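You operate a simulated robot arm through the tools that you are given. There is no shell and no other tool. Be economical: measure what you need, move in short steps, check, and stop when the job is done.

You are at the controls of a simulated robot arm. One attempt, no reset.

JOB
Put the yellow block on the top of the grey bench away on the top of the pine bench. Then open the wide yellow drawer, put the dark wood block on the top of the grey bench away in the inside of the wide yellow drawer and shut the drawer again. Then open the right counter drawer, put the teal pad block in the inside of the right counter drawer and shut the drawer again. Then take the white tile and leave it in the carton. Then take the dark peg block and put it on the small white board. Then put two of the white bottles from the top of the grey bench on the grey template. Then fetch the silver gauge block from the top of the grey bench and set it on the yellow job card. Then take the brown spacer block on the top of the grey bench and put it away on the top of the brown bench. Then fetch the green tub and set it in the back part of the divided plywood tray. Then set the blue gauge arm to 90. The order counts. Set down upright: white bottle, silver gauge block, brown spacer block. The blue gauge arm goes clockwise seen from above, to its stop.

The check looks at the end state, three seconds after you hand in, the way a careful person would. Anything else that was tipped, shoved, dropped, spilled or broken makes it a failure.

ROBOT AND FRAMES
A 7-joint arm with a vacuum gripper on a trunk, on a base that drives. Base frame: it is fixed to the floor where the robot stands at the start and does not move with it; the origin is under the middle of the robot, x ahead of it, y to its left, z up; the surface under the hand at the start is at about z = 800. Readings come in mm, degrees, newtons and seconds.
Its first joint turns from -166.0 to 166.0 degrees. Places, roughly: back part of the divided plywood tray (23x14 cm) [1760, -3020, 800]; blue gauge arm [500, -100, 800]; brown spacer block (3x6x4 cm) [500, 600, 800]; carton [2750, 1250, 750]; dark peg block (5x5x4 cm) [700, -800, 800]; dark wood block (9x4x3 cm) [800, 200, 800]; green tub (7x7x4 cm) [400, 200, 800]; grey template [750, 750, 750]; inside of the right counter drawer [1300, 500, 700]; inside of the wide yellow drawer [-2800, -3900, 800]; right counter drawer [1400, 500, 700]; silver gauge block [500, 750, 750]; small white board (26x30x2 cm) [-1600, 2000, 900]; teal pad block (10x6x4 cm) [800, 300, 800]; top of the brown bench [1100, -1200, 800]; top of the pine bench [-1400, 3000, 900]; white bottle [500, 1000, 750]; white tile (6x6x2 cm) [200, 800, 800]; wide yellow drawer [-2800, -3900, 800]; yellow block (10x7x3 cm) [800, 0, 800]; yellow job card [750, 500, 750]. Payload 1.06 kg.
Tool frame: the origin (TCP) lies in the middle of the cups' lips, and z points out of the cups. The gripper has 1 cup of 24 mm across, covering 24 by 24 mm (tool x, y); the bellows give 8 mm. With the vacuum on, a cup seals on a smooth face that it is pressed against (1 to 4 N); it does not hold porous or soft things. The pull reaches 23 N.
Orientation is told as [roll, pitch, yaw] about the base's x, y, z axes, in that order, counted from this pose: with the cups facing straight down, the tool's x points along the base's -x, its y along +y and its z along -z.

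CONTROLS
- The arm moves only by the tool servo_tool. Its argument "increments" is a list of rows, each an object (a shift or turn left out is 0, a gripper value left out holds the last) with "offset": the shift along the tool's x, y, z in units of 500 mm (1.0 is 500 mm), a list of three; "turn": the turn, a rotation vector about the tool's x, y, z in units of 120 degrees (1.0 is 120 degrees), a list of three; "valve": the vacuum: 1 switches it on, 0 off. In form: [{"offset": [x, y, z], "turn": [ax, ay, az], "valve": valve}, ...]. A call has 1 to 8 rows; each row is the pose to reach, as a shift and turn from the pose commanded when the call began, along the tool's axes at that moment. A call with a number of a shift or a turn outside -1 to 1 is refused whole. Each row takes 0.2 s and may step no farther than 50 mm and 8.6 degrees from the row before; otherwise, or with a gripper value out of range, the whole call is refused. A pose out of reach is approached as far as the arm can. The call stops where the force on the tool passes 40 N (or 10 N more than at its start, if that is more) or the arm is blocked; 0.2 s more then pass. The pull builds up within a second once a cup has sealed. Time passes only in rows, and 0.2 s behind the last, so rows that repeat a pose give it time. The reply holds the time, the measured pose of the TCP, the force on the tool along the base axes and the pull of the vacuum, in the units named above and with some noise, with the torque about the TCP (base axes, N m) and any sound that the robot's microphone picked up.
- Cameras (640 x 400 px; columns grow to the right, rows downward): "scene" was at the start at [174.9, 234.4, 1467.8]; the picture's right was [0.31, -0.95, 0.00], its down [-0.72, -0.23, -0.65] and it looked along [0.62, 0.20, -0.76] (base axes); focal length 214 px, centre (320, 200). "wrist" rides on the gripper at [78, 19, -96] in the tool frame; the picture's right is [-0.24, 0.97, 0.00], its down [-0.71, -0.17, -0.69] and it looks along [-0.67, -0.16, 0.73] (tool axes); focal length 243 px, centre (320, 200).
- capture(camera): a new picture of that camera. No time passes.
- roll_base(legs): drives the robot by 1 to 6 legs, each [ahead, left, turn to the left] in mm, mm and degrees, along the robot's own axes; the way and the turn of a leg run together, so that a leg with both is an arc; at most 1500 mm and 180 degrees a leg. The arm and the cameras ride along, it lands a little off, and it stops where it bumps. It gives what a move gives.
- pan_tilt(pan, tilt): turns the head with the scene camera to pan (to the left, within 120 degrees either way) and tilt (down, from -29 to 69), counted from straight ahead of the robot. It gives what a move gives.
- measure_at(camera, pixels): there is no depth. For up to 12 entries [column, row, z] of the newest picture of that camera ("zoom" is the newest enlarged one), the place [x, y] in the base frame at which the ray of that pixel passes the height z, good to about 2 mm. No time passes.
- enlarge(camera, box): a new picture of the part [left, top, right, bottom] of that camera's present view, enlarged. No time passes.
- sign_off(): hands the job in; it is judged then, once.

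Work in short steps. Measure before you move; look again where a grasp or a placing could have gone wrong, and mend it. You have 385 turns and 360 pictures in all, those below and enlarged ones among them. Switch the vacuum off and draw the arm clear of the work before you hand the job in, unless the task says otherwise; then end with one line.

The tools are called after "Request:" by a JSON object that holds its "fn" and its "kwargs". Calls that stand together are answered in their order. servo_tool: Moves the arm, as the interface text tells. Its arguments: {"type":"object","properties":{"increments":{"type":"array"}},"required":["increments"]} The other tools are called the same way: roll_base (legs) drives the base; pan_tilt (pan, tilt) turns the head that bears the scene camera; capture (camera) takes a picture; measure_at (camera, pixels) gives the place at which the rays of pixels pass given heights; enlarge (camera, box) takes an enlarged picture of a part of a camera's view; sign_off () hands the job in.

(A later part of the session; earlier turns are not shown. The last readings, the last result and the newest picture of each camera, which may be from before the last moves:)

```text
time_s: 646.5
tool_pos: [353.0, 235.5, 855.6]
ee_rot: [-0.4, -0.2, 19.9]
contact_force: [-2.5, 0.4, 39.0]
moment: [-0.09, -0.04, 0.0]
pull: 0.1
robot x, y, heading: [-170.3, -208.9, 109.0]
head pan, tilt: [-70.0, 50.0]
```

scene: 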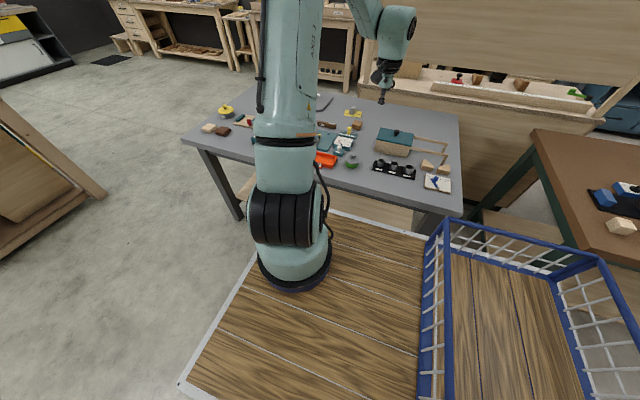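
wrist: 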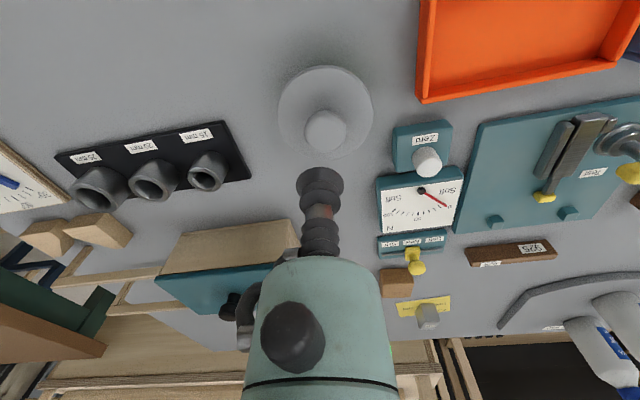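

No seal even at 39 N, so the knob won't do. Back off and look closely at the tub.

Request:
{"fn": "servo_tool", "kwargs": {"increments": [{"offset": [0, 0, -0.02], "valve": 0}, {"offset": [0, 0, -0.06]}, {"offset": [0.08, 0, -0.1]}, {"offset": [0.16, 0, -0.13]}, {"offset": [0.2, 0, -0.13]}]}}

Request:
{"fn": "capture", "kwargs": {"camera": "wrist"}}

Request:
{"fn": "enlarge", "kwargs": {"camera": "scene", "box": [335, 145, 375, 170]}}

```text
time_s: 647.7
tool_pos: [259.4, 202.5, 919.4]
ee_rot: [-0.5, -0.2, 20.0]
contact_force: [-0.1, -0.3, -0.3]
moment: [-0.01, 0.0, -0.03]
pull: 0.1
robot x, y, heading: [-169.5, -212.4, 109.0]
head pan, tilt: [-70.0, 50.0]
```

```text
154 pictures are left
```

wrist: 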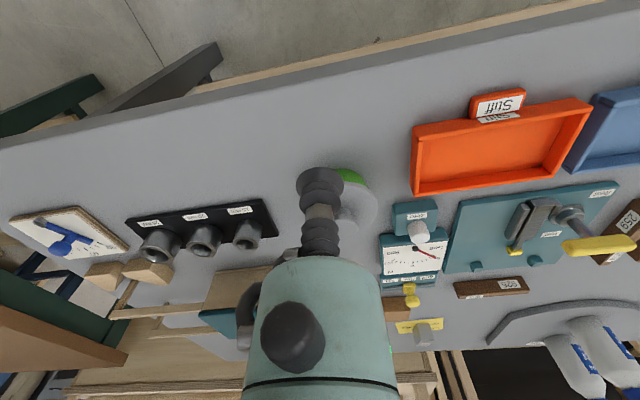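

```text
16.00 times, centred on (355, 158) of scene
```

zoom: 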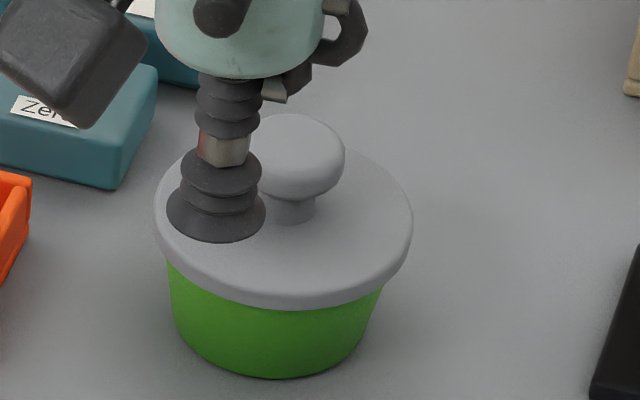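

The knob is domed so it can't seal, but the lid around it is flat (z≈840). I'll try an off-centre grasp on the robot-side of the lid with the tool tilted ~7° outward to clear the knob.

Request:
{"fn": "servo_tool", "kwargs": {"increments": [{"offset": [-0.076, 0, 0], "turn": [0, -0.03, 0]}, {"offset": [-0.1516, 0, 0.03], "turn": [0, -0.058, 0]}, {"offset": [-0.1516, 0, 0.09], "turn": [0, -0.058, 0]}]}}

Request:
{"fn": "capture", "kwargs": {"camera": "wrist"}}

Request:
{"fn": "enlarge", "kwargs": {"camera": "scene", "box": [335, 140, 375, 165]}}

```text
time_s: 648.5
tool_pos: [327.2, 228.7, 873.6]
ee_rot: [-0.4, -7.0, 19.8]
contact_force: [-0.3, -0.9, -0.4]
moment: [0.01, 0.03, -0.01]
pull: 0.1
robot x, y, heading: [-165.5, -210.6, 109.1]
head pan, tilt: [-70.0, 50.0]
```

```text
152 pictures are left
```

wrist: 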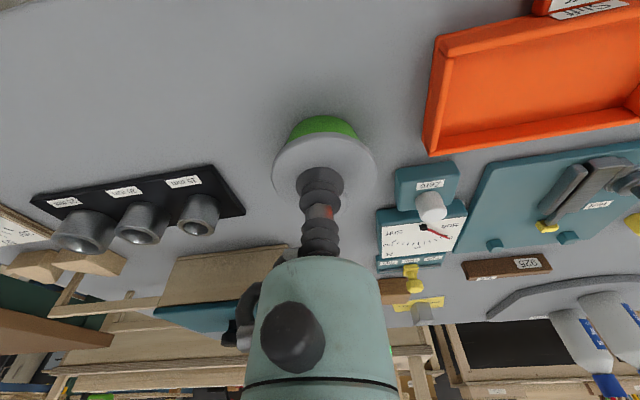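

```text
16.00 times, centred on (355, 152) of scene
```

zoom: 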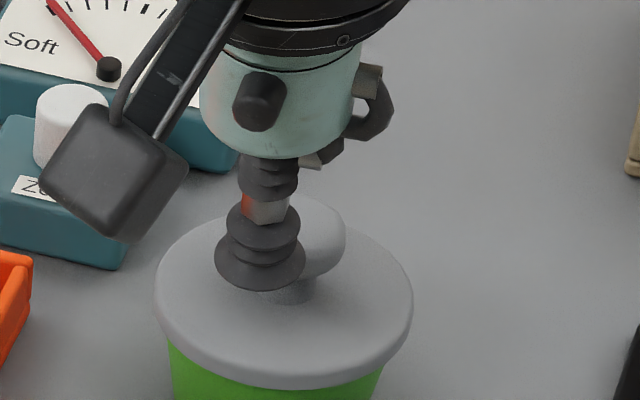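

Request:
{"fn": "servo_tool", "kwargs": {"increments": [{"offset": [-0.002, 0, 0.03], "valve": 1}, {"offset": [-0.001, 0, 0.05]}, {"offset": [0.0, 0, 0.058]}]}}

Request:
{"fn": "enlarge", "kwargs": {"camera": "scene", "box": [335, 140, 375, 165]}}

Request:
{"fn": "enlarge", "kwargs": {"camera": "wrist", "box": [270, 90, 370, 210]}}

```text
time_s: 649.3
tool_pos: [330.6, 230.0, 844.9]
ee_rot: [-0.4, -7.0, 19.8]
contact_force: [-0.8, -0.7, 0.3]
moment: [0.01, -0.02, 0.01]
pull: 0.1
robot x, y, heading: [-164.6, -206.3, 109.1]
head pan, tilt: [-70.0, 50.0]
```

```text
16.00 times, centred on (355, 152) of scene
```

zoom: 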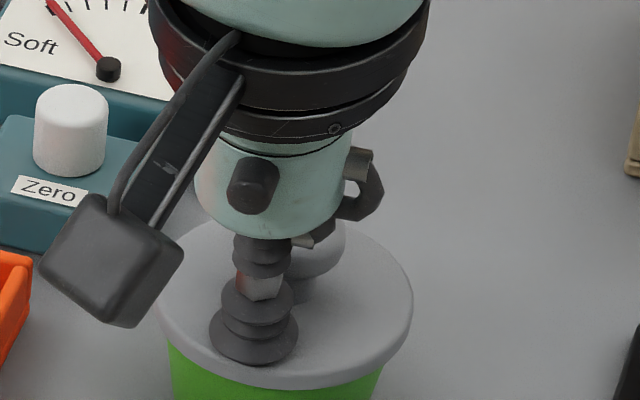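

```text
3.33 times, centred on (320, 150) of wrist
```

zoom: 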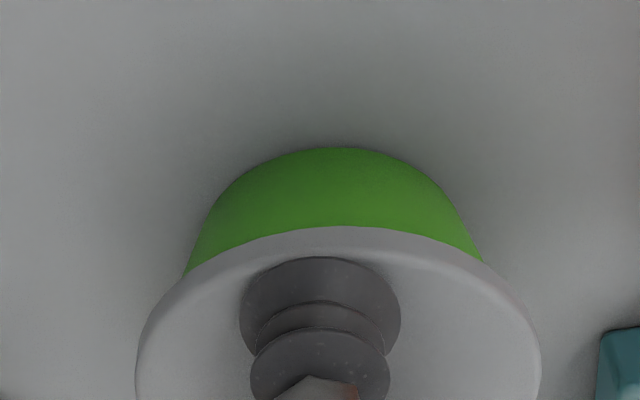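

The cup fits between knob and lid edge. Shift 3 mm right and press down gently.

Request:
{"fn": "servo_tool", "kwargs": {"increments": [{"offset": [0, 0.006, 0]}, {"offset": [0, 0.006, 0.008]}, {"offset": [0.001, 0.006, 0.014]}, {"offset": [0.001, 0.006, 0.018]}, {"offset": [0.001, 0.006, 0.018]}]}}

```text
time_s: 650.5
tool_pos: [331.6, 230.8, 836.1]
ee_rot: [-0.4, -7.1, 19.9]
contact_force: [-1.7, 1.7, 3.8]
moment: [0.0, 0.0, -0.01]
pull: 0.2
robot x, y, heading: [-165.6, -212.3, 108.8]
head pan, tilt: [-70.0, 50.0]
```

Request:
{"fn": "servo_tool", "kwargs": {"increments": [{"offset": [0.001, 0, 0.004]}, {"offset": [0.001, 0, 0.008]}, {"offset": [0.001, 0, 0.012]}, {"offset": [0.001, 0, 0.012]}, {"offset": [0.001, 0, 0.012]}]}}

Request:
{"fn": "enlarge", "kwargs": {"camera": "wrist", "box": [270, 90, 370, 210]}}

Request:
{"fn": "enlarge", "kwargs": {"camera": "scene", "box": [335, 145, 375, 170]}}

```text
time_s: 651.7
tool_pos: [331.3, 231.4, 831.1]
ee_rot: [-0.5, -7.2, 19.9]
contact_force: [-5.3, 1.0, 35.8]
moment: [-0.06, -0.05, 0.02]
pull: 0.2
robot x, y, heading: [-170.9, -209.2, 109.4]
head pan, tilt: [-70.0, 50.0]
```

```text
3.33 times, centred on (320, 150) of wrist
```

zoom: 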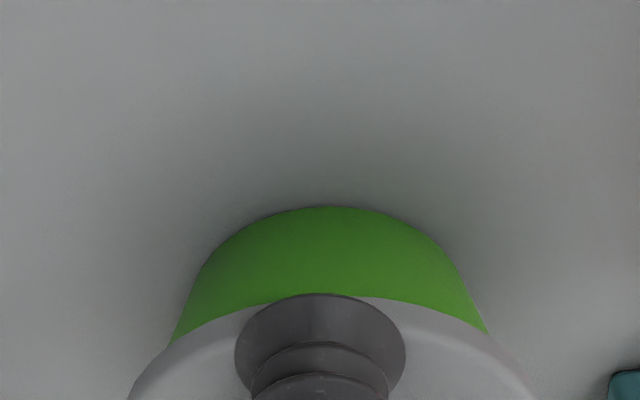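

```text
16.00 times, centred on (355, 158) of scene
```

zoom: 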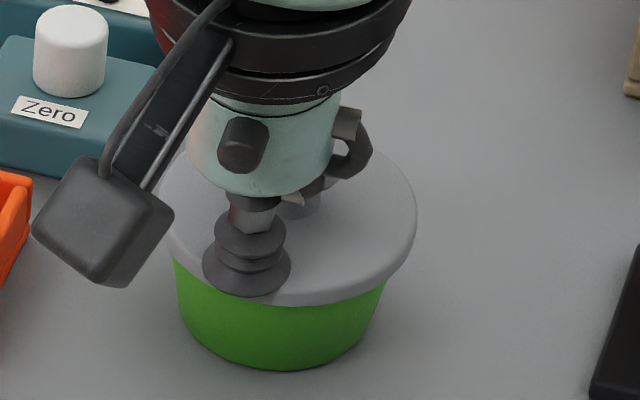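

The cup hangs over the lid edge, so no seal. Back up, look at the lid outline and find its true centre.

Request:
{"fn": "servo_tool", "kwargs": {"increments": [{"offset": [0, 0, -0.02], "valve": 0}, {"offset": [0.06, 0, -0.07]}, {"offset": [0.12, 0, -0.13], "turn": [0, 0.03, 0]}, {"offset": [0.18, 0, -0.2], "turn": [0, 0.06, 0]}, {"offset": [0.24, 0, -0.26], "turn": [0, 0.06, 0]}]}}

Request:
{"fn": "capture", "kwargs": {"camera": "wrist"}}

Request:
{"fn": "enlarge", "kwargs": {"camera": "scene", "box": [335, 140, 375, 165]}}

```text
time_s: 652.9
tool_pos: [205.6, 188.4, 948.6]
ee_rot: [-0.3, 0.2, 19.9]
contact_force: [0.2, 0.0, -0.1]
moment: [-0.02, 0.02, 0.0]
pull: 0.1
robot x, y, heading: [-170.3, -209.2, 108.8]
head pan, tilt: [-70.0, 50.0]
```

```text
146 pictures are left
```

wrist: 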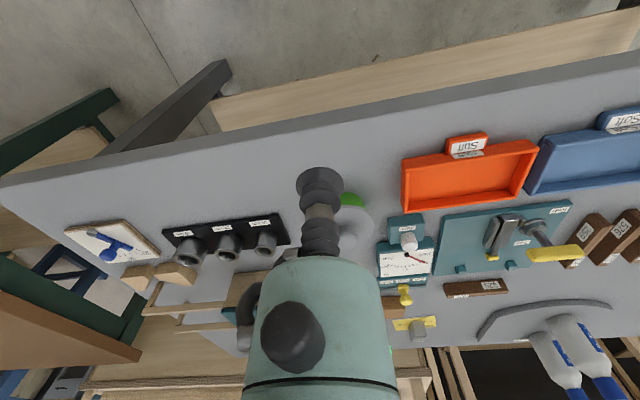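

```text
16.00 times, centred on (355, 152) of scene
```

zoom: 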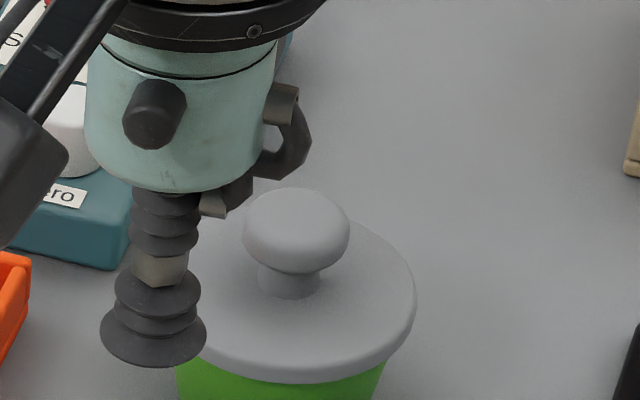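

Request:
{"fn": "measure_at", "kwargs": {"camera": "zoom", "pixels": [[288, 293, 840], [413, 285, 840], [285, 366, 840], [296, 225, 866], [297, 225, 860], [350, 222, 840], [345, 240, 856], [245, 240, 856]]}}

```text
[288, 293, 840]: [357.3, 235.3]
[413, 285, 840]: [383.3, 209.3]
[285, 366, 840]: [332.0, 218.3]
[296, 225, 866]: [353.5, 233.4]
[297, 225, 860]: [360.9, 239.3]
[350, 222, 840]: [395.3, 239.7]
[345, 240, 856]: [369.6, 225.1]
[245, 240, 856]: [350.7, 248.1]
```

Scene view gives the knob centre nearer (357,236): the first try was ~3–5 mm off. I retry the knob with careful centring.

Request:
{"fn": "servo_tool", "kwargs": {"increments": [{"offset": [-0.09, 0, 0]}, {"offset": [-0.18, 0, 0]}, {"offset": [-0.27, 0, 0]}, {"offset": [-0.315, 0.008, 0]}, {"offset": [-0.315, 0.008, 0.06]}, {"offset": [-0.315, 0.008, 0.09]}]}}

Request:
{"fn": "enlarge", "kwargs": {"camera": "wrist", "box": [270, 90, 370, 190]}}

```text
time_s: 654.3
tool_pos: [352.2, 243.5, 901.7]
ee_rot: [-0.3, 0.1, 19.9]
contact_force: [0.1, -0.7, -0.1]
moment: [0.02, 0.02, 0.0]
pull: 0.1
robot x, y, heading: [-166.8, -209.6, 109.0]
head pan, tilt: [-70.0, 50.0]
```

```text
4.00 times, centred on (320, 140) of wrist
```

zoom: 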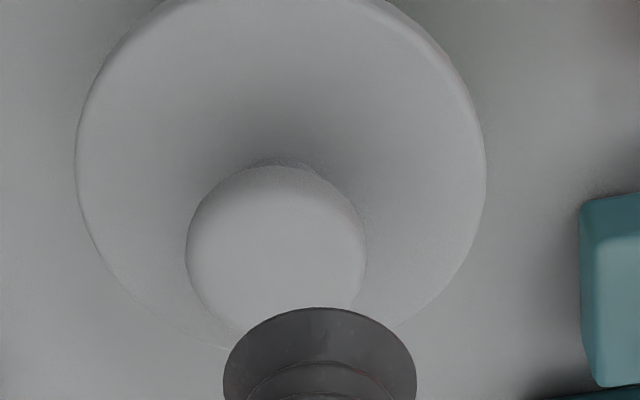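

Request:
{"fn": "servo_tool", "kwargs": {"increments": [{"offset": [-0.014, -0.0145, 0]}, {"offset": [-0.014, -0.0145, 0]}]}}

Request:
{"fn": "enlarge", "kwargs": {"camera": "wrist", "box": [270, 90, 370, 190]}}

```text
time_s: 654.9
tool_pos: [360.5, 239.8, 901.4]
ee_rot: [-0.4, 0.2, 19.9]
contact_force: [-0.1, -0.1, 0.4]
moment: [0.0, 0.01, -0.01]
pull: 0.2
robot x, y, heading: [-168.1, -210.5, 109.0]
head pan, tilt: [-70.0, 50.0]
```

```text
4.00 times, centred on (320, 140) of wrist
```

zoom: 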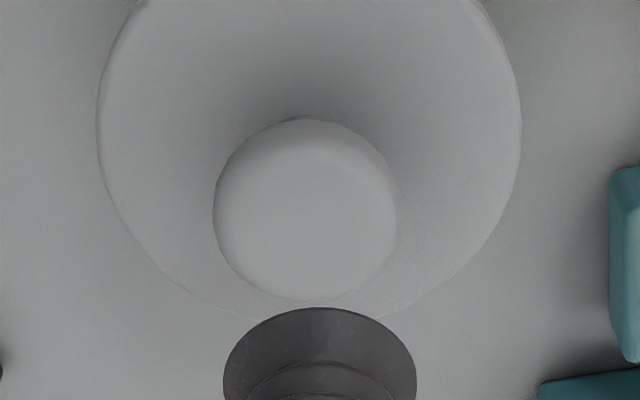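

Request:
{"fn": "servo_tool", "kwargs": {"increments": [{"offset": [-0.002, -0.005, 0.02], "valve": 1}, {"offset": [-0.002, -0.005, 0.04]}, {"offset": [-0.002, -0.005, 0.056]}, {"offset": [-0.002, -0.005, 0.066]}]}}

Request:
{"fn": "enlarge", "kwargs": {"camera": "wrist", "box": [270, 110, 370, 210]}}

```text
time_s: 655.9
tool_pos: [361.2, 238.3, 866.7]
ee_rot: [-0.4, 0.1, 19.9]
contact_force: [0.4, 0.4, -0.7]
moment: [-0.01, 0.0, 0.01]
pull: 22.8
robot x, y, heading: [-169.8, -210.0, 109.2]
head pan, tilt: [-70.0, 50.0]
```

```text
4.00 times, centred on (320, 160) of wrist
```

zoom: 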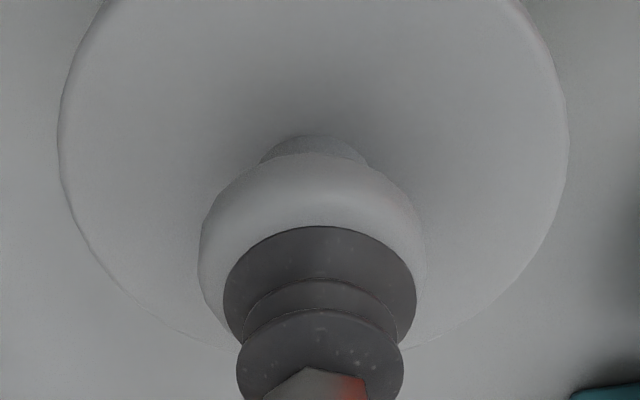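

Sealed on the knob (pull 22.8). Lift slowly and check whether the tub comes with it.

Request:
{"fn": "servo_tool", "kwargs": {"increments": [{"offset": [0, 0, -0.01]}, {"offset": [0, 0, -0.03]}, {"offset": [0, 0, -0.05]}, {"offset": [0, 0, -0.05]}]}}

Request:
{"fn": "capture", "kwargs": {"camera": "wrist"}}

Request:
{"fn": "enlarge", "kwargs": {"camera": "scene", "box": [325, 130, 385, 170]}}

```text
time_s: 656.9
tool_pos: [361.3, 237.7, 890.9]
ee_rot: [-0.5, 0.3, 19.9]
contact_force: [-0.6, -0.5, -0.8]
moment: [0.03, 0.02, 0.0]
pull: 22.9
robot x, y, heading: [-171.0, -209.2, 109.1]
head pan, tilt: [-70.0, 50.0]
```

```text
141 pictures are left
```

wrist: 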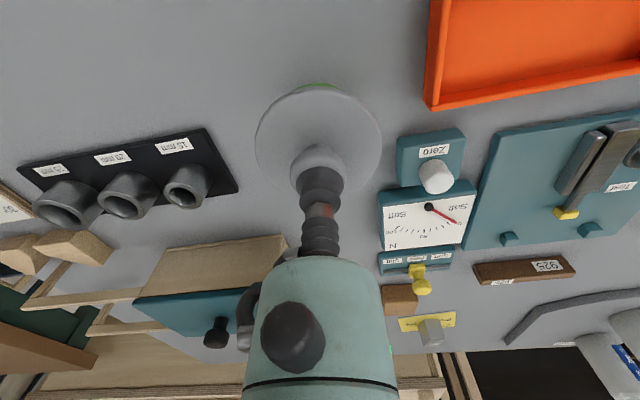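

```text
10.00 times, centred on (355, 150) of scene
```

zoom: 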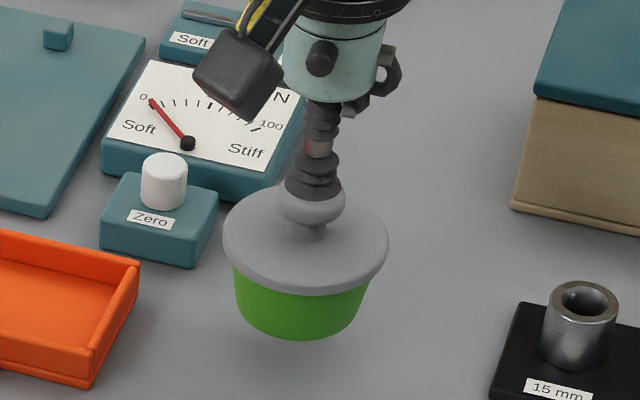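

The tub lifts with its lid. Raise it and drive south toward the tray on the green cabinet.

Request:
{"fn": "servo_tool", "kwargs": {"increments": [{"offset": [0, 0, -0.08]}, {"offset": [0, 0, -0.17]}, {"offset": [0.02, 0, -0.26]}, {"offset": [0.04, 0, -0.35]}, {"offset": [0.06, 0, -0.44]}, {"offset": [0.08, 0, -0.5]}]}}

Request:
{"fn": "roll_base", "kwargs": {"legs": [[-1450, 0, 0], [-1000, 0, 0]]}}

Request:
{"fn": "pan_tilt", "kwargs": {"pan": -105, "tilt": 35}}

Request:
{"fn": "capture", "kwargs": {"camera": "scene"}}

```text
time_s: 658.3
tool_pos: [330.9, 226.4, 1137.2]
ee_rot: [-0.4, 0.3, 19.9]
contact_force: [0.9, -0.3, -1.1]
moment: [0.0, 0.0, 0.0]
pull: 22.8
robot x, y, heading: [-168.1, -209.9, 109.1]
head pan, tilt: [-70.0, 50.0]
```

```text
time_s: 670.4
tool_pos: [1147.0, -2120.8, 1138.4]
ee_rot: [-0.5, 0.2, 19.1]
contact_force: [-0.2, -0.1, -0.7]
moment: [0.04, -0.02, -0.01]
pull: 22.8
robot x, y, heading: [642.0, -2548.0, 108.2]
head pan, tilt: [-70.0, 50.0]
```

```text
time_s: 671.4
tool_pos: [1146.0, -2121.5, 1136.8]
ee_rot: [-0.5, 0.2, 19.0]
contact_force: [-0.4, 0.2, -0.7]
moment: [0.01, 0.01, 0.03]
pull: 22.7
robot x, y, heading: [640.3, -2548.3, 108.2]
head pan, tilt: [-105.0, 35.0]
```

```text
139 pictures are left
```

scene: 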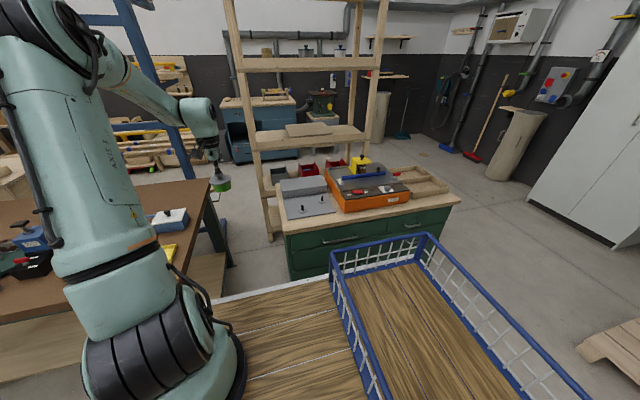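

Request:
{"fn": "enlarge", "kwargs": {"camera": "scene", "box": [270, 140, 480, 270]}}

Request:
{"fn": "measure_at", "kwargs": {"camera": "scene", "pixels": [[460, 200, 800], [283, 232, 800], [400, 168, 800], [447, 188, 800], [292, 278, 0], [455, 232, 500], [636, 240, 0], [585, 352, 0]]}}

```text
3.05 times, centred on (375, 205) of scene
```

zoom: 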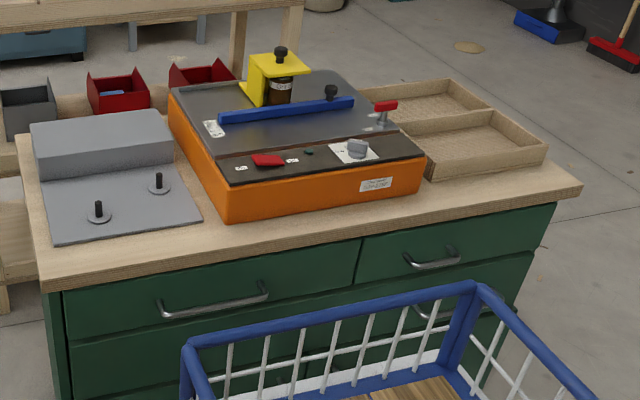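

```text
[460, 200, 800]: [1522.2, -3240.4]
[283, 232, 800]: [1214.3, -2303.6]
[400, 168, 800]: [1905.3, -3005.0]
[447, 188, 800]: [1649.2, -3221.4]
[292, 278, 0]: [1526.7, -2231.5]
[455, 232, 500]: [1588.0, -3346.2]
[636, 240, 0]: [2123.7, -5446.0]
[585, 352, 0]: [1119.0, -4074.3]
```

The divided tray is at the right end of the green cabinet. Drive back 830 mm and right 225 mm.

Request:
{"fn": "roll_base", "kwargs": {"legs": [[-830, 0, 0.7], [0, -225, 0]]}}

Request:
{"fn": "capture", "kwargs": {"camera": "wrist"}}

Request:
{"fn": "pan_tilt", "kwargs": {"pan": -85, "tilt": 45}}

Request:
{"fn": "capture", "kwargs": {"camera": "scene"}}

```text
time_s: 677.0
tool_pos: [1602.7, -2810.3, 1137.7]
ee_rot: [-0.4, 0.3, 19.4]
contact_force: [0.8, -0.8, -0.3]
moment: [-0.01, -0.01, -0.01]
pull: 23.0
robot x, y, heading: [1100.6, -3236.9, 108.4]
head pan, tilt: [-105.0, 35.0]
```

```text
137 pictures are left
```

wrist: 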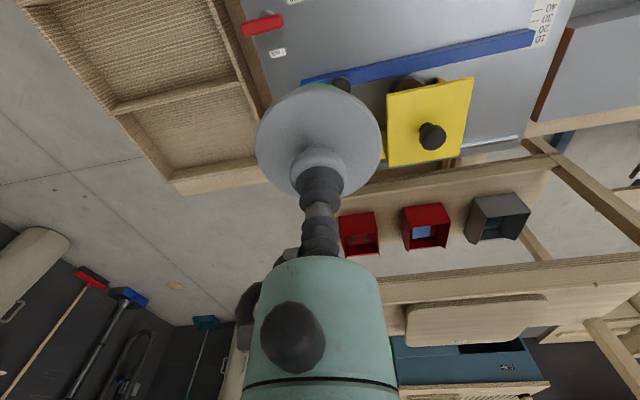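

```text
time_s: 677.8
tool_pos: [1602.2, -2811.3, 1137.3]
ee_rot: [-0.4, 0.3, 19.4]
contact_force: [-0.1, 0.1, 0.1]
moment: [0.02, 0.03, -0.03]
pull: 22.8
robot x, y, heading: [1097.0, -3239.4, 108.6]
head pan, tilt: [-85.0, 45.0]
```

```text
136 pictures are left
```

scene: 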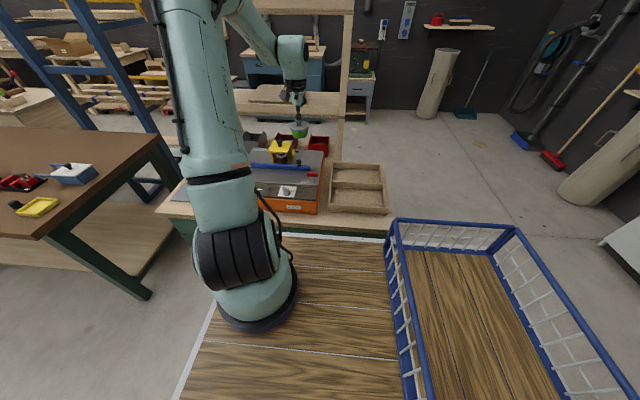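

Request:
{"fn": "enlarge", "kwargs": {"camera": "scene", "box": [300, 145, 420, 220]}}

Request:
{"fn": "measure_at", "kwargs": {"camera": "wrist", "pixels": [[113, 112, 820], [113, 112, 860], [242, 80, 820], [242, 80, 860], [176, 184, 820], [176, 184, 860], [262, 165, 820], [200, 135, 800]]}}

```text
5.33 times, centred on (360, 182) of scene
```

zoom: 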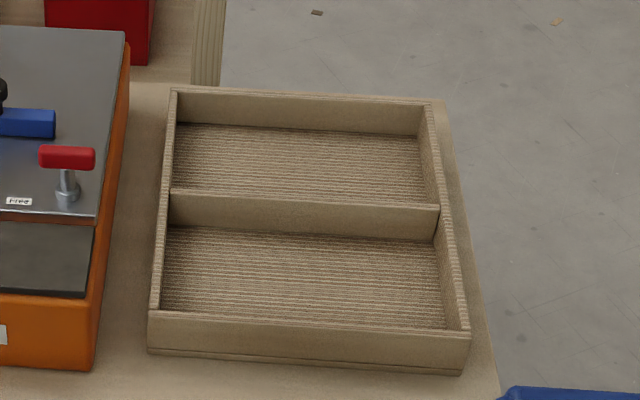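

```text
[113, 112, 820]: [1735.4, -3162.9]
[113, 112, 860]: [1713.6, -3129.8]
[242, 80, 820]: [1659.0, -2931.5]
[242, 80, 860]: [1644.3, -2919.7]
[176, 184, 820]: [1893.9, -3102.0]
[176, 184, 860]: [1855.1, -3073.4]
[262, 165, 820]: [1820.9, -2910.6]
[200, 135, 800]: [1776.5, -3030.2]
```

Request:
{"fn": "measure_at", "kwargs": {"camera": "zoom", "pixels": [[437, 208, 820], [437, 208, 860], [170, 192, 820], [170, 192, 860], [430, 103, 820], [430, 103, 860], [175, 90, 820], [300, 165, 820]]}}

```text
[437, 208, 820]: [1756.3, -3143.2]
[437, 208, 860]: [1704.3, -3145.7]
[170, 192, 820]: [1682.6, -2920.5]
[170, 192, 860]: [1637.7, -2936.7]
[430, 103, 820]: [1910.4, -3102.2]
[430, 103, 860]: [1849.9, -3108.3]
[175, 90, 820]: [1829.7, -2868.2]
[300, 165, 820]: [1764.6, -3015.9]
```

Back compartment centre ≈ (1762,−3015), rim z≈845. Move the tub over it and come down partway.

Request:
{"fn": "servo_tool", "kwargs": {"increments": [{"offset": [-0.028, -0.083, 0]}, {"offset": [-0.056, -0.166, 0]}, {"offset": [-0.084, -0.249, 0]}, {"offset": [-0.112, -0.332, 0]}, {"offset": [-0.14, -0.415, 0]}, {"offset": [-0.168, -0.494, 0]}, {"offset": [-0.168, -0.494, 0.09]}, {"offset": [-0.168, -0.494, 0.18]}]}}

Request:
{"fn": "servo_tool", "kwargs": {"increments": [{"offset": [0, 0, 0.08]}, {"offset": [0, 0, 0.16]}, {"offset": [0, 0, 0.22]}]}}

Request:
{"fn": "capture", "kwargs": {"camera": "wrist"}}

Request:
{"fn": "enlarge", "kwargs": {"camera": "scene", "box": [300, 130, 420, 220]}}

```text
time_s: 679.6
tool_pos: [1762.3, -3020.0, 1050.7]
ee_rot: [-0.4, 0.0, 19.4]
contact_force: [-0.3, 0.0, -0.9]
moment: [0.03, -0.02, 0.0]
pull: 22.7
robot x, y, heading: [1098.6, -3242.2, 108.2]
head pan, tilt: [-85.0, 45.0]
```

```text
time_s: 680.4
tool_pos: [1761.9, -3019.4, 939.9]
ee_rot: [-0.4, 0.1, 19.4]
contact_force: [-1.1, 0.4, 0.6]
moment: [0.0, -0.03, 0.03]
pull: 22.9
robot x, y, heading: [1100.9, -3241.7, 108.4]
head pan, tilt: [-85.0, 45.0]
```

```text
134 pictures are left
```

wrist: 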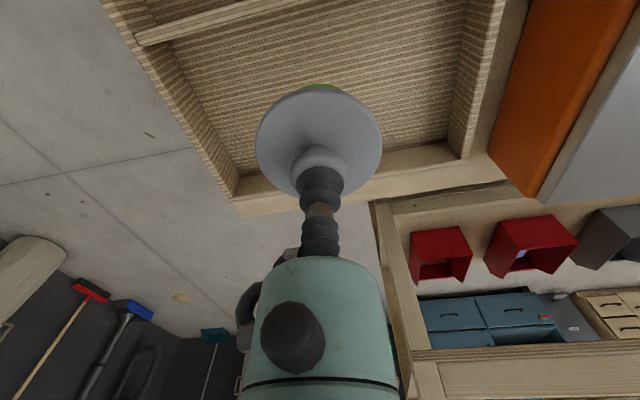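

```text
4.44 times, centred on (360, 175) of scene
```

zoom: 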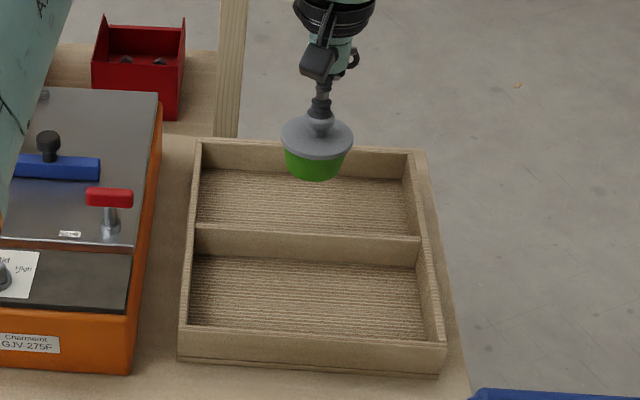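

Request:
{"fn": "measure_at", "kwargs": {"camera": "wrist", "pixels": [[320, 95, 815], [320, 155, 815], [240, 5, 845], [240, 195, 845], [460, 155, 845], [170, 40, 815]]}}

```text
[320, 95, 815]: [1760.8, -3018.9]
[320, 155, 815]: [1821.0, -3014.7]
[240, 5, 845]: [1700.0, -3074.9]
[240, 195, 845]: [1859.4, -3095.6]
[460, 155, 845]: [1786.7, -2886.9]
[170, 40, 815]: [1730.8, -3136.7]
```

Good centring. Descend to contact.

Request:
{"fn": "servo_tool", "kwargs": {"increments": [{"offset": [0.01, 0, 0.05]}, {"offset": [0.01, 0, 0.09]}, {"offset": [0.01, 0, 0.11]}, {"offset": [0.01, 0, 0.12]}, {"offset": [0.01, 0, 0.128]}]}}

```text
time_s: 681.6
tool_pos: [1759.2, -3018.6, 874.7]
ee_rot: [-0.4, 0.2, 19.4]
contact_force: [-0.6, 0.7, -0.2]
moment: [-0.01, 0.04, -0.02]
pull: 22.8
robot x, y, heading: [1099.9, -3243.5, 108.4]
head pan, tilt: [-85.0, 45.0]
```

Request:
{"fn": "servo_tool", "kwargs": {"increments": [{"offset": [0, 0, 0.006]}, {"offset": [0, 0, 0.012]}, {"offset": [0, 0, 0.016]}, {"offset": [0, 0, 0.02]}]}}

Request:
{"fn": "capture", "kwargs": {"camera": "wrist"}}

```text
time_s: 682.6
tool_pos: [1759.6, -3020.0, 866.8]
ee_rot: [-0.4, 0.0, 19.4]
contact_force: [0.9, 0.2, 20.1]
moment: [0.08, 0.04, 0.01]
pull: 22.6
robot x, y, heading: [1098.4, -3240.9, 108.7]
head pan, tilt: [-85.0, 45.0]
```

```text
132 pictures are left
```

wrist: 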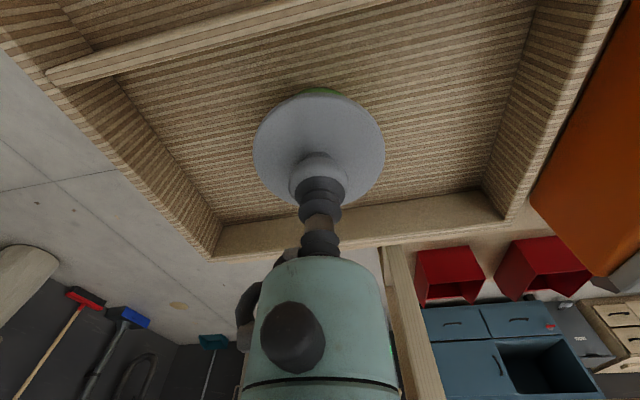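

On the tray floor. Ease off, release, lift.

Request:
{"fn": "servo_tool", "kwargs": {"increments": [{"offset": [0, 0, -0.006]}, {"offset": [0, 0, -0.006], "valve": 0}, {"offset": [0, 0, -0.006]}, {"offset": [0, 0, -0.01]}, {"offset": [0, 0, -0.03]}, {"offset": [0, 0, -0.12]}, {"offset": [0, 0, -0.21]}, {"offset": [0, 0, -0.3]}]}}

Request:
{"fn": "servo_tool", "kwargs": {"increments": [{"offset": [0.04, 0.06, -0.06]}, {"offset": [0.08, 0.12, -0.12]}, {"offset": [0.12, 0.19, -0.18]}, {"offset": [0.15, 0.26, -0.22]}]}}

Request:
{"fn": "enlarge", "kwargs": {"camera": "scene", "box": [300, 130, 420, 220]}}

```text
time_s: 684.4
tool_pos: [1757.7, -3015.7, 1013.5]
ee_rot: [-0.4, 0.1, 19.4]
contact_force: [0.5, -0.2, 0.8]
moment: [-0.01, 0.02, 0.01]
pull: 0.0
robot x, y, heading: [1097.7, -3242.8, 108.5]
head pan, tilt: [-85.0, 45.0]
```

```text
refused: row 3 steps farther than a row can; nothing moved
```

```text
4.44 times, centred on (360, 175) of scene
```

zoom: 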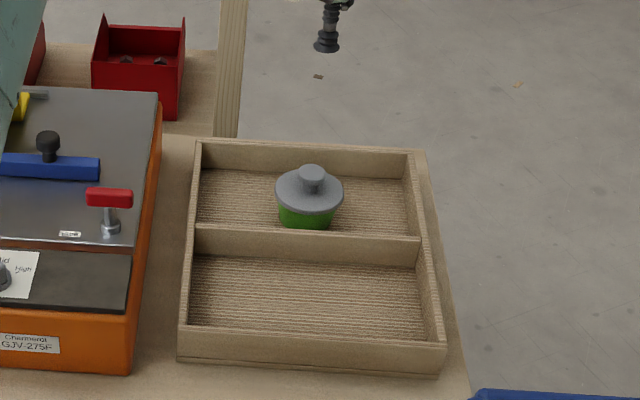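

Tub is in the back part. Raise the tool and drive back north to the gauge at the south-west corner of the grey bench.

Request:
{"fn": "servo_tool", "kwargs": {"increments": [{"offset": [0.03, 0.05, -0.06]}, {"offset": [0.06, 0.1, -0.12]}, {"offset": [0.09, 0.16, -0.16]}, {"offset": [0.12, 0.22, -0.2]}, {"offset": [0.15, 0.28, -0.22]}]}}

Request:
{"fn": "roll_base", "kwargs": {"legs": [[0, 210, 0], [1450, 0, 0], [1420, 0, 0]]}}

Request:
{"fn": "capture", "kwargs": {"camera": "wrist"}}

Request:
{"fn": "capture", "kwargs": {"camera": "scene"}}

```text
time_s: 685.6
tool_pos: [1639.8, -2911.3, 1124.0]
ee_rot: [-0.4, 0.1, 19.3]
contact_force: [0.6, 0.4, -0.5]
moment: [-0.02, 0.02, -0.02]
pull: 0.0
robot x, y, heading: [1103.3, -3241.2, 108.5]
head pan, tilt: [-85.0, 45.0]
```

```text
time_s: 700.8
tool_pos: [580.9, -231.1, 1124.0]
ee_rot: [-0.4, 0.1, 18.5]
contact_force: [0.0, -0.1, -0.7]
moment: [0.03, -0.03, -0.03]
pull: 0.1
robot x, y, heading: [36.1, -552.6, 107.6]
head pan, tilt: [-85.0, 45.0]
```

```text
130 pictures are left
```

wrist: 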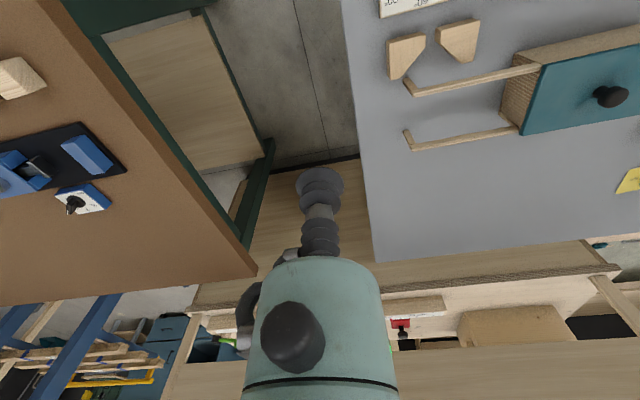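

```text
129 pictures are left
```

scene: 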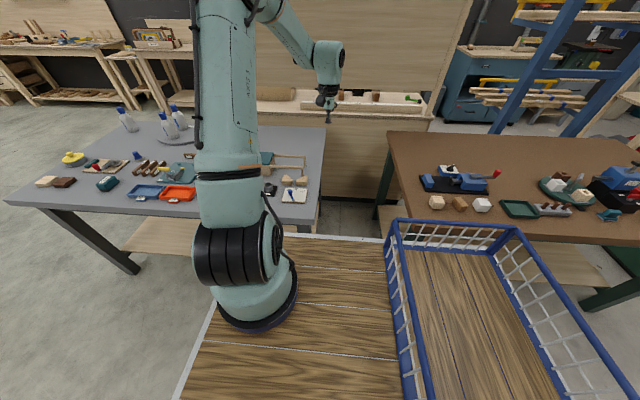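

Request:
{"fn": "roll_base", "kwargs": {"legs": [[130, 130, 1]]}}

Request:
{"fn": "enlarge", "kwargs": {"camera": "wrist", "box": [240, 0, 480, 150]}}

Request:
{"fn": "enlarge", "kwargs": {"camera": "scene", "box": [260, 150, 380, 225]}}

```text
time_s: 702.4
tool_pos: [412.2, -136.0, 1124.8]
ee_rot: [-0.4, 0.3, 19.5]
contact_force: [0.6, 0.5, -0.2]
moment: [-0.01, 0.0, 0.01]
pull: 0.0
robot x, y, heading: [-126.3, -467.8, 108.5]
head pan, tilt: [-85.0, 45.0]
```

```text
2.67 times, centred on (360, 75) of wrist
```

zoom: 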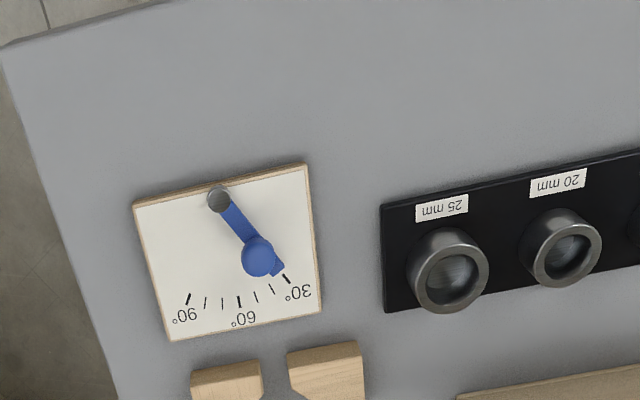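

```text
5.33 times, centred on (320, 188) of scene
```

zoom: 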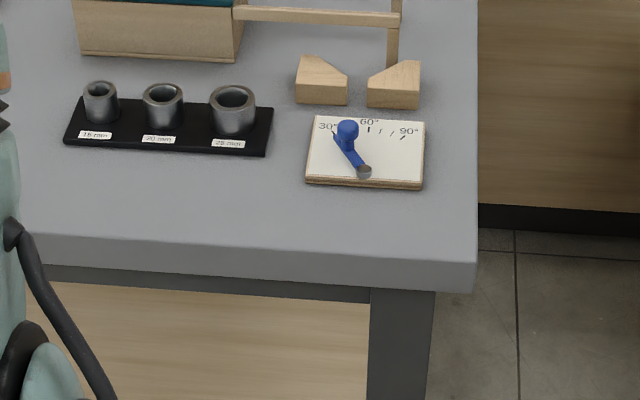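

Request:
{"fn": "measure_at", "kwargs": {"camera": "zoom", "pixels": [[363, 170, 815], [363, 170, 830], [348, 130, 830], [348, 130, 850], [327, 126, 812], [370, 129, 812], [403, 137, 812], [307, 180, 812], [424, 186, 812], [425, 123, 812], [317, 116, 812]]}}

Request:
{"fn": "enlarge", "kwargs": {"camera": "wrist", "box": [270, 50, 380, 130]}}

```text
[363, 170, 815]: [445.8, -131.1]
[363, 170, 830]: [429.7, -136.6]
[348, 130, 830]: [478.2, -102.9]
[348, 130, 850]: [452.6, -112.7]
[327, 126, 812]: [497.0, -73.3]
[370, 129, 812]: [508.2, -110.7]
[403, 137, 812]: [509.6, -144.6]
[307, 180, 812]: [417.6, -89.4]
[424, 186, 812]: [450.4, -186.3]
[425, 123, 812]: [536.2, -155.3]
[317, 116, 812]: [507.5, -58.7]
```

```text
5.00 times, centred on (325, 90) of wrist
```

zoom: 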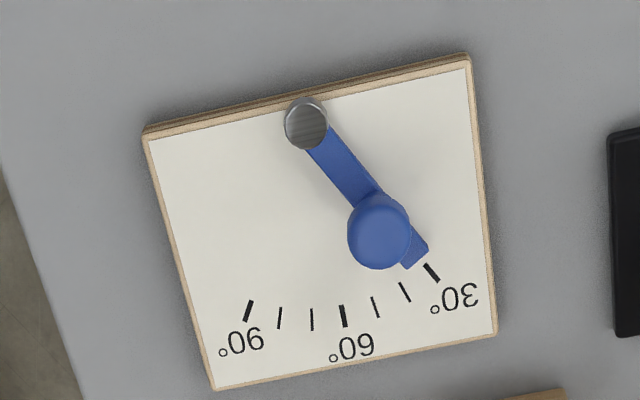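

Request:
{"fn": "measure_at", "kwargs": {"camera": "zoom", "pixels": [[307, 118, 815], [307, 118, 830], [378, 230, 830], [378, 230, 850], [432, 271, 812], [344, 316, 812], [249, 311, 812], [410, 262, 818]]}}

```text
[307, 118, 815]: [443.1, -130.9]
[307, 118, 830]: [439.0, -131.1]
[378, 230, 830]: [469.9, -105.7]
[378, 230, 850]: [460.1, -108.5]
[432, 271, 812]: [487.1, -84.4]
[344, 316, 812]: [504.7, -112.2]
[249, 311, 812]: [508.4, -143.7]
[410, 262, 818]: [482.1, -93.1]
```

Pivot ≈(443,−131), knob ≈(465,−107), arm now near 30°; 90° lies to the south. I'll bring the cup down beside the knob on its north-west side and push it clockwise. First hover.

Request:
{"fn": "servo_tool", "kwargs": {"increments": [{"offset": [-0.05, 0.04, 0]}, {"offset": [-0.093, 0.077, 0]}, {"offset": [-0.093, 0.077, 0.09]}, {"offset": [-0.093, 0.077, 0.18]}, {"offset": [-0.093, 0.077, 0.27]}, {"offset": [-0.093, 0.077, 0.36]}, {"offset": [-0.093, 0.077, 0.44]}, {"offset": [-0.093, 0.077, 0.5]}]}}

Request:
{"fn": "capture", "kwargs": {"camera": "wrist"}}

Request:
{"fn": "enlarge", "kwargs": {"camera": "scene", "box": [300, 160, 360, 197]}}

```text
time_s: 704.2
tool_pos: [441.5, -84.1, 873.7]
ee_rot: [-0.4, 0.1, 19.5]
contact_force: [-0.3, -0.1, 0.2]
moment: [0.02, -0.01, -0.01]
pull: 0.0
robot x, y, heading: [-126.2, -469.6, 108.4]
head pan, tilt: [-85.0, 45.0]
```

```text
125 pictures are left
```

wrist: 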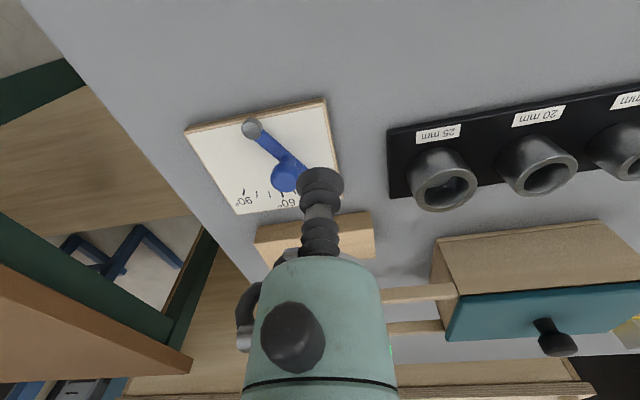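

```text
10.67 times, centred on (330, 178) of scene
```

zoom: 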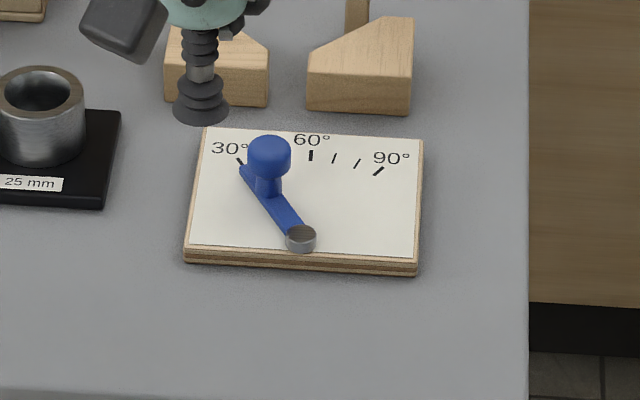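

Request:
{"fn": "servo_tool", "kwargs": {"increments": [{"offset": [0, 0, 0.04]}, {"offset": [0, 0, 0.07]}, {"offset": [0, 0, 0.086]}]}}

Request:
{"fn": "capture", "kwargs": {"camera": "wrist"}}

Request:
{"fn": "enlarge", "kwargs": {"camera": "scene", "box": [300, 160, 360, 197]}}

```text
time_s: 705.0
tool_pos: [442.3, -86.7, 833.1]
ee_rot: [-0.4, 0.2, 19.5]
contact_force: [0.9, -0.3, 0.2]
moment: [0.0, -0.05, 0.03]
pull: 0.1
robot x, y, heading: [-129.2, -466.1, 108.5]
head pan, tilt: [-85.0, 45.0]
```

```text
123 pictures are left
```

wrist: 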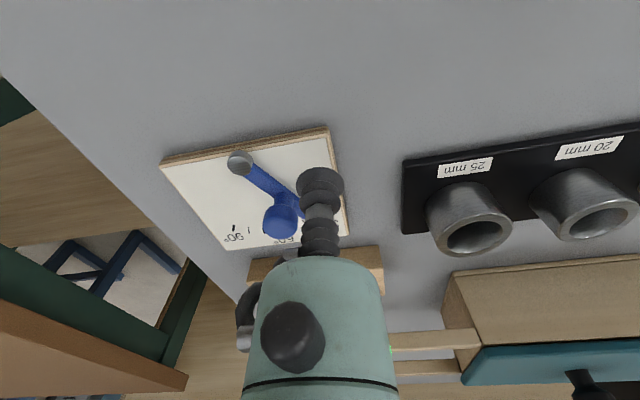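

```text
10.67 times, centred on (330, 178) of scene
```

zoom: 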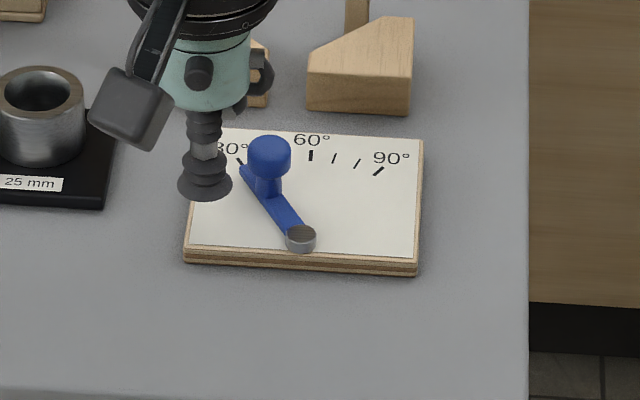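

Request:
{"fn": "servo_tool", "kwargs": {"increments": [{"offset": [-0.0096, -0.0166, 0.004]}, {"offset": [-0.023, -0.026, 0.004]}, {"offset": [-0.0366, -0.0416, 0.004]}]}}

Request:
{"fn": "enlarge", "kwargs": {"camera": "scene", "box": [300, 160, 360, 197]}}

Request:
{"fn": "enlarge", "kwargs": {"camera": "wrist", "box": [210, 110, 370, 270]}}

```text
time_s: 705.8
tool_pos: [465.1, -99.7, 829.9]
ee_rot: [-0.4, 0.3, 19.5]
contact_force: [-0.7, 0.1, 0.0]
moment: [-0.05, -0.04, 0.0]
pull: 0.1
robot x, y, heading: [-128.4, -467.5, 108.5]
head pan, tilt: [-85.0, 45.0]
```

```text
10.67 times, centred on (330, 178) of scene
```

zoom: 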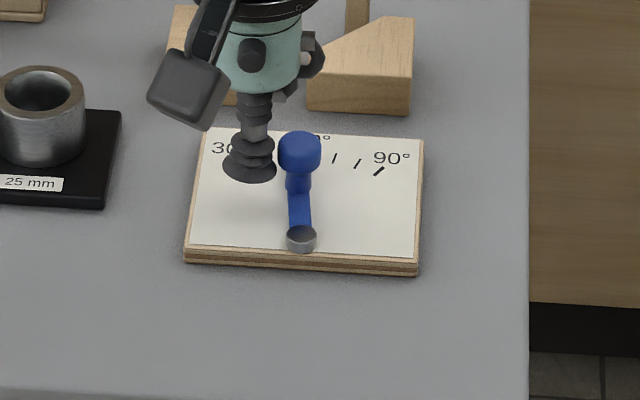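

```text
2.50 times, centred on (290, 190) of wrist
```

zoom: 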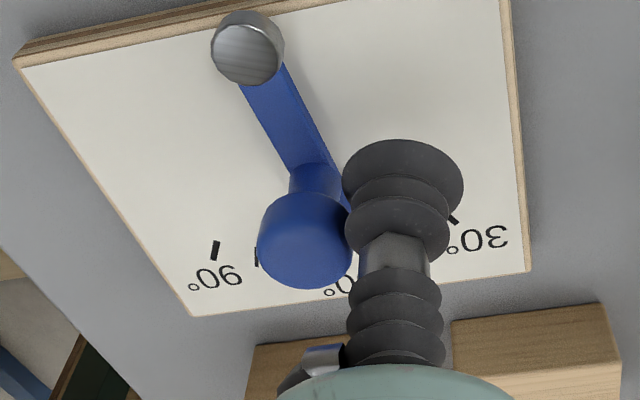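

The arm follows (now ~60°). Continue the arc toward 90°.

Request:
{"fn": "servo_tool", "kwargs": {"increments": [{"offset": [-0.009, -0.0184, 0]}, {"offset": [-0.012, -0.032, 0]}, {"offset": [-0.013, -0.043, 0]}]}}

Request:
{"fn": "enlarge", "kwargs": {"camera": "scene", "box": [300, 160, 360, 197]}}

```text
time_s: 706.6
tool_pos: [480.6, -117.6, 829.7]
ee_rot: [-0.5, 0.2, 19.4]
contact_force: [-0.7, -0.7, 0.2]
moment: [-0.01, 0.04, 0.03]
pull: 0.0
robot x, y, heading: [-128.7, -467.1, 108.6]
head pan, tilt: [-85.0, 45.0]
```

```text
10.67 times, centred on (330, 178) of scene
```

zoom: 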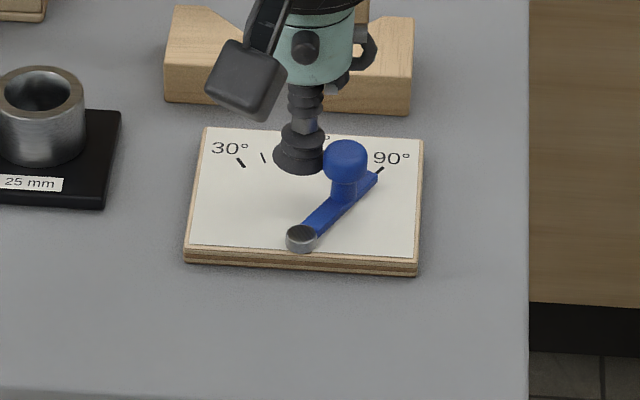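

Request:
{"fn": "servo_tool", "kwargs": {"increments": [{"offset": [0.002, -0.0034, 0]}, {"offset": [0.004, -0.0068, 0]}, {"offset": [0.006, -0.0102, 0]}]}}

Request:
{"fn": "enlarge", "kwargs": {"camera": "scene", "box": [300, 160, 360, 197]}}

Request:
{"fn": "enlarge", "kwargs": {"camera": "wrist", "box": [210, 110, 370, 270]}}

```text
time_s: 707.4
tool_pos: [480.5, -121.0, 830.6]
ee_rot: [-0.3, 0.1, 19.6]
contact_force: [2.3, 13.3, 0.0]
moment: [-0.01, 0.1, 0.03]
pull: 0.1
robot x, y, heading: [-130.1, -470.8, 108.8]
head pan, tilt: [-85.0, 45.0]
```

```text
10.67 times, centred on (330, 178) of scene
```

zoom: 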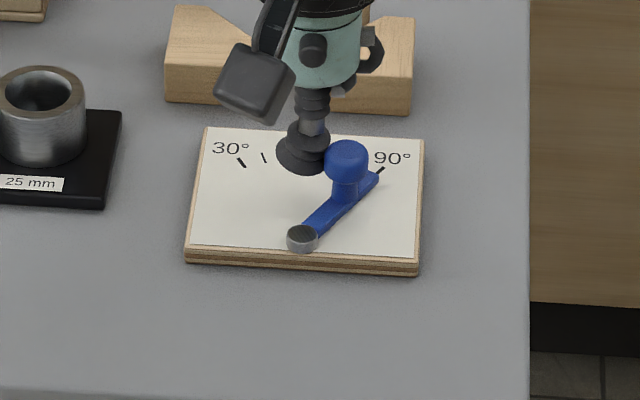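

```text
2.50 times, centred on (290, 190) of wrist
```

zoom: 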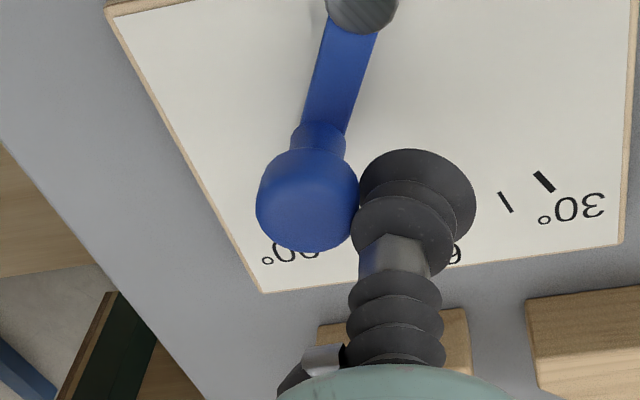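

Stop reached (13 N). Back the cup away and raise it clear.

Request:
{"fn": "servo_tool", "kwargs": {"increments": [{"offset": [-0.004, 0.02, 0]}, {"offset": [-0.004, 0.03, -0.06]}, {"offset": [0, 0.03, -0.15]}, {"offset": [0, 0.03, -0.24]}, {"offset": [0.02, 0.03, -0.33]}, {"offset": [0.05, 0.03, -0.42]}, {"offset": [0.08, 0.03, -0.51]}]}}

Request:
{"fn": "capture", "kwargs": {"camera": "wrist"}}

Request:
{"fn": "enlarge", "kwargs": {"camera": "scene", "box": [300, 160, 360, 197]}}

```text
time_s: 709.0
tool_pos: [432.6, -119.0, 1083.8]
ee_rot: [-0.4, 0.3, 19.5]
contact_force: [-0.1, -0.2, -1.0]
moment: [-0.03, 0.02, -0.01]
pull: 0.1
robot x, y, heading: [-127.4, -465.5, 108.8]
head pan, tilt: [-85.0, 45.0]
```

```text
116 pictures are left
```

wrist: 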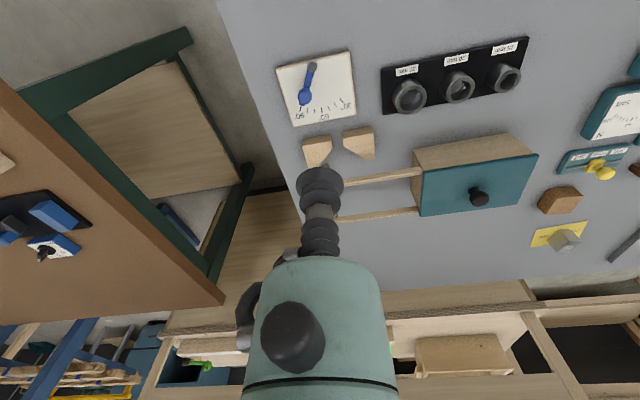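

```text
10.67 times, centred on (330, 178) of scene
```

zoom: 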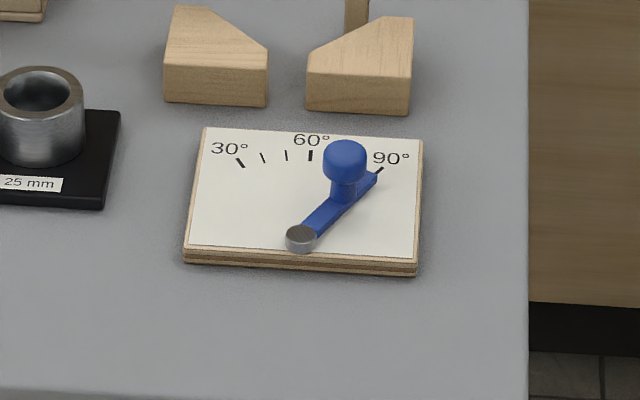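

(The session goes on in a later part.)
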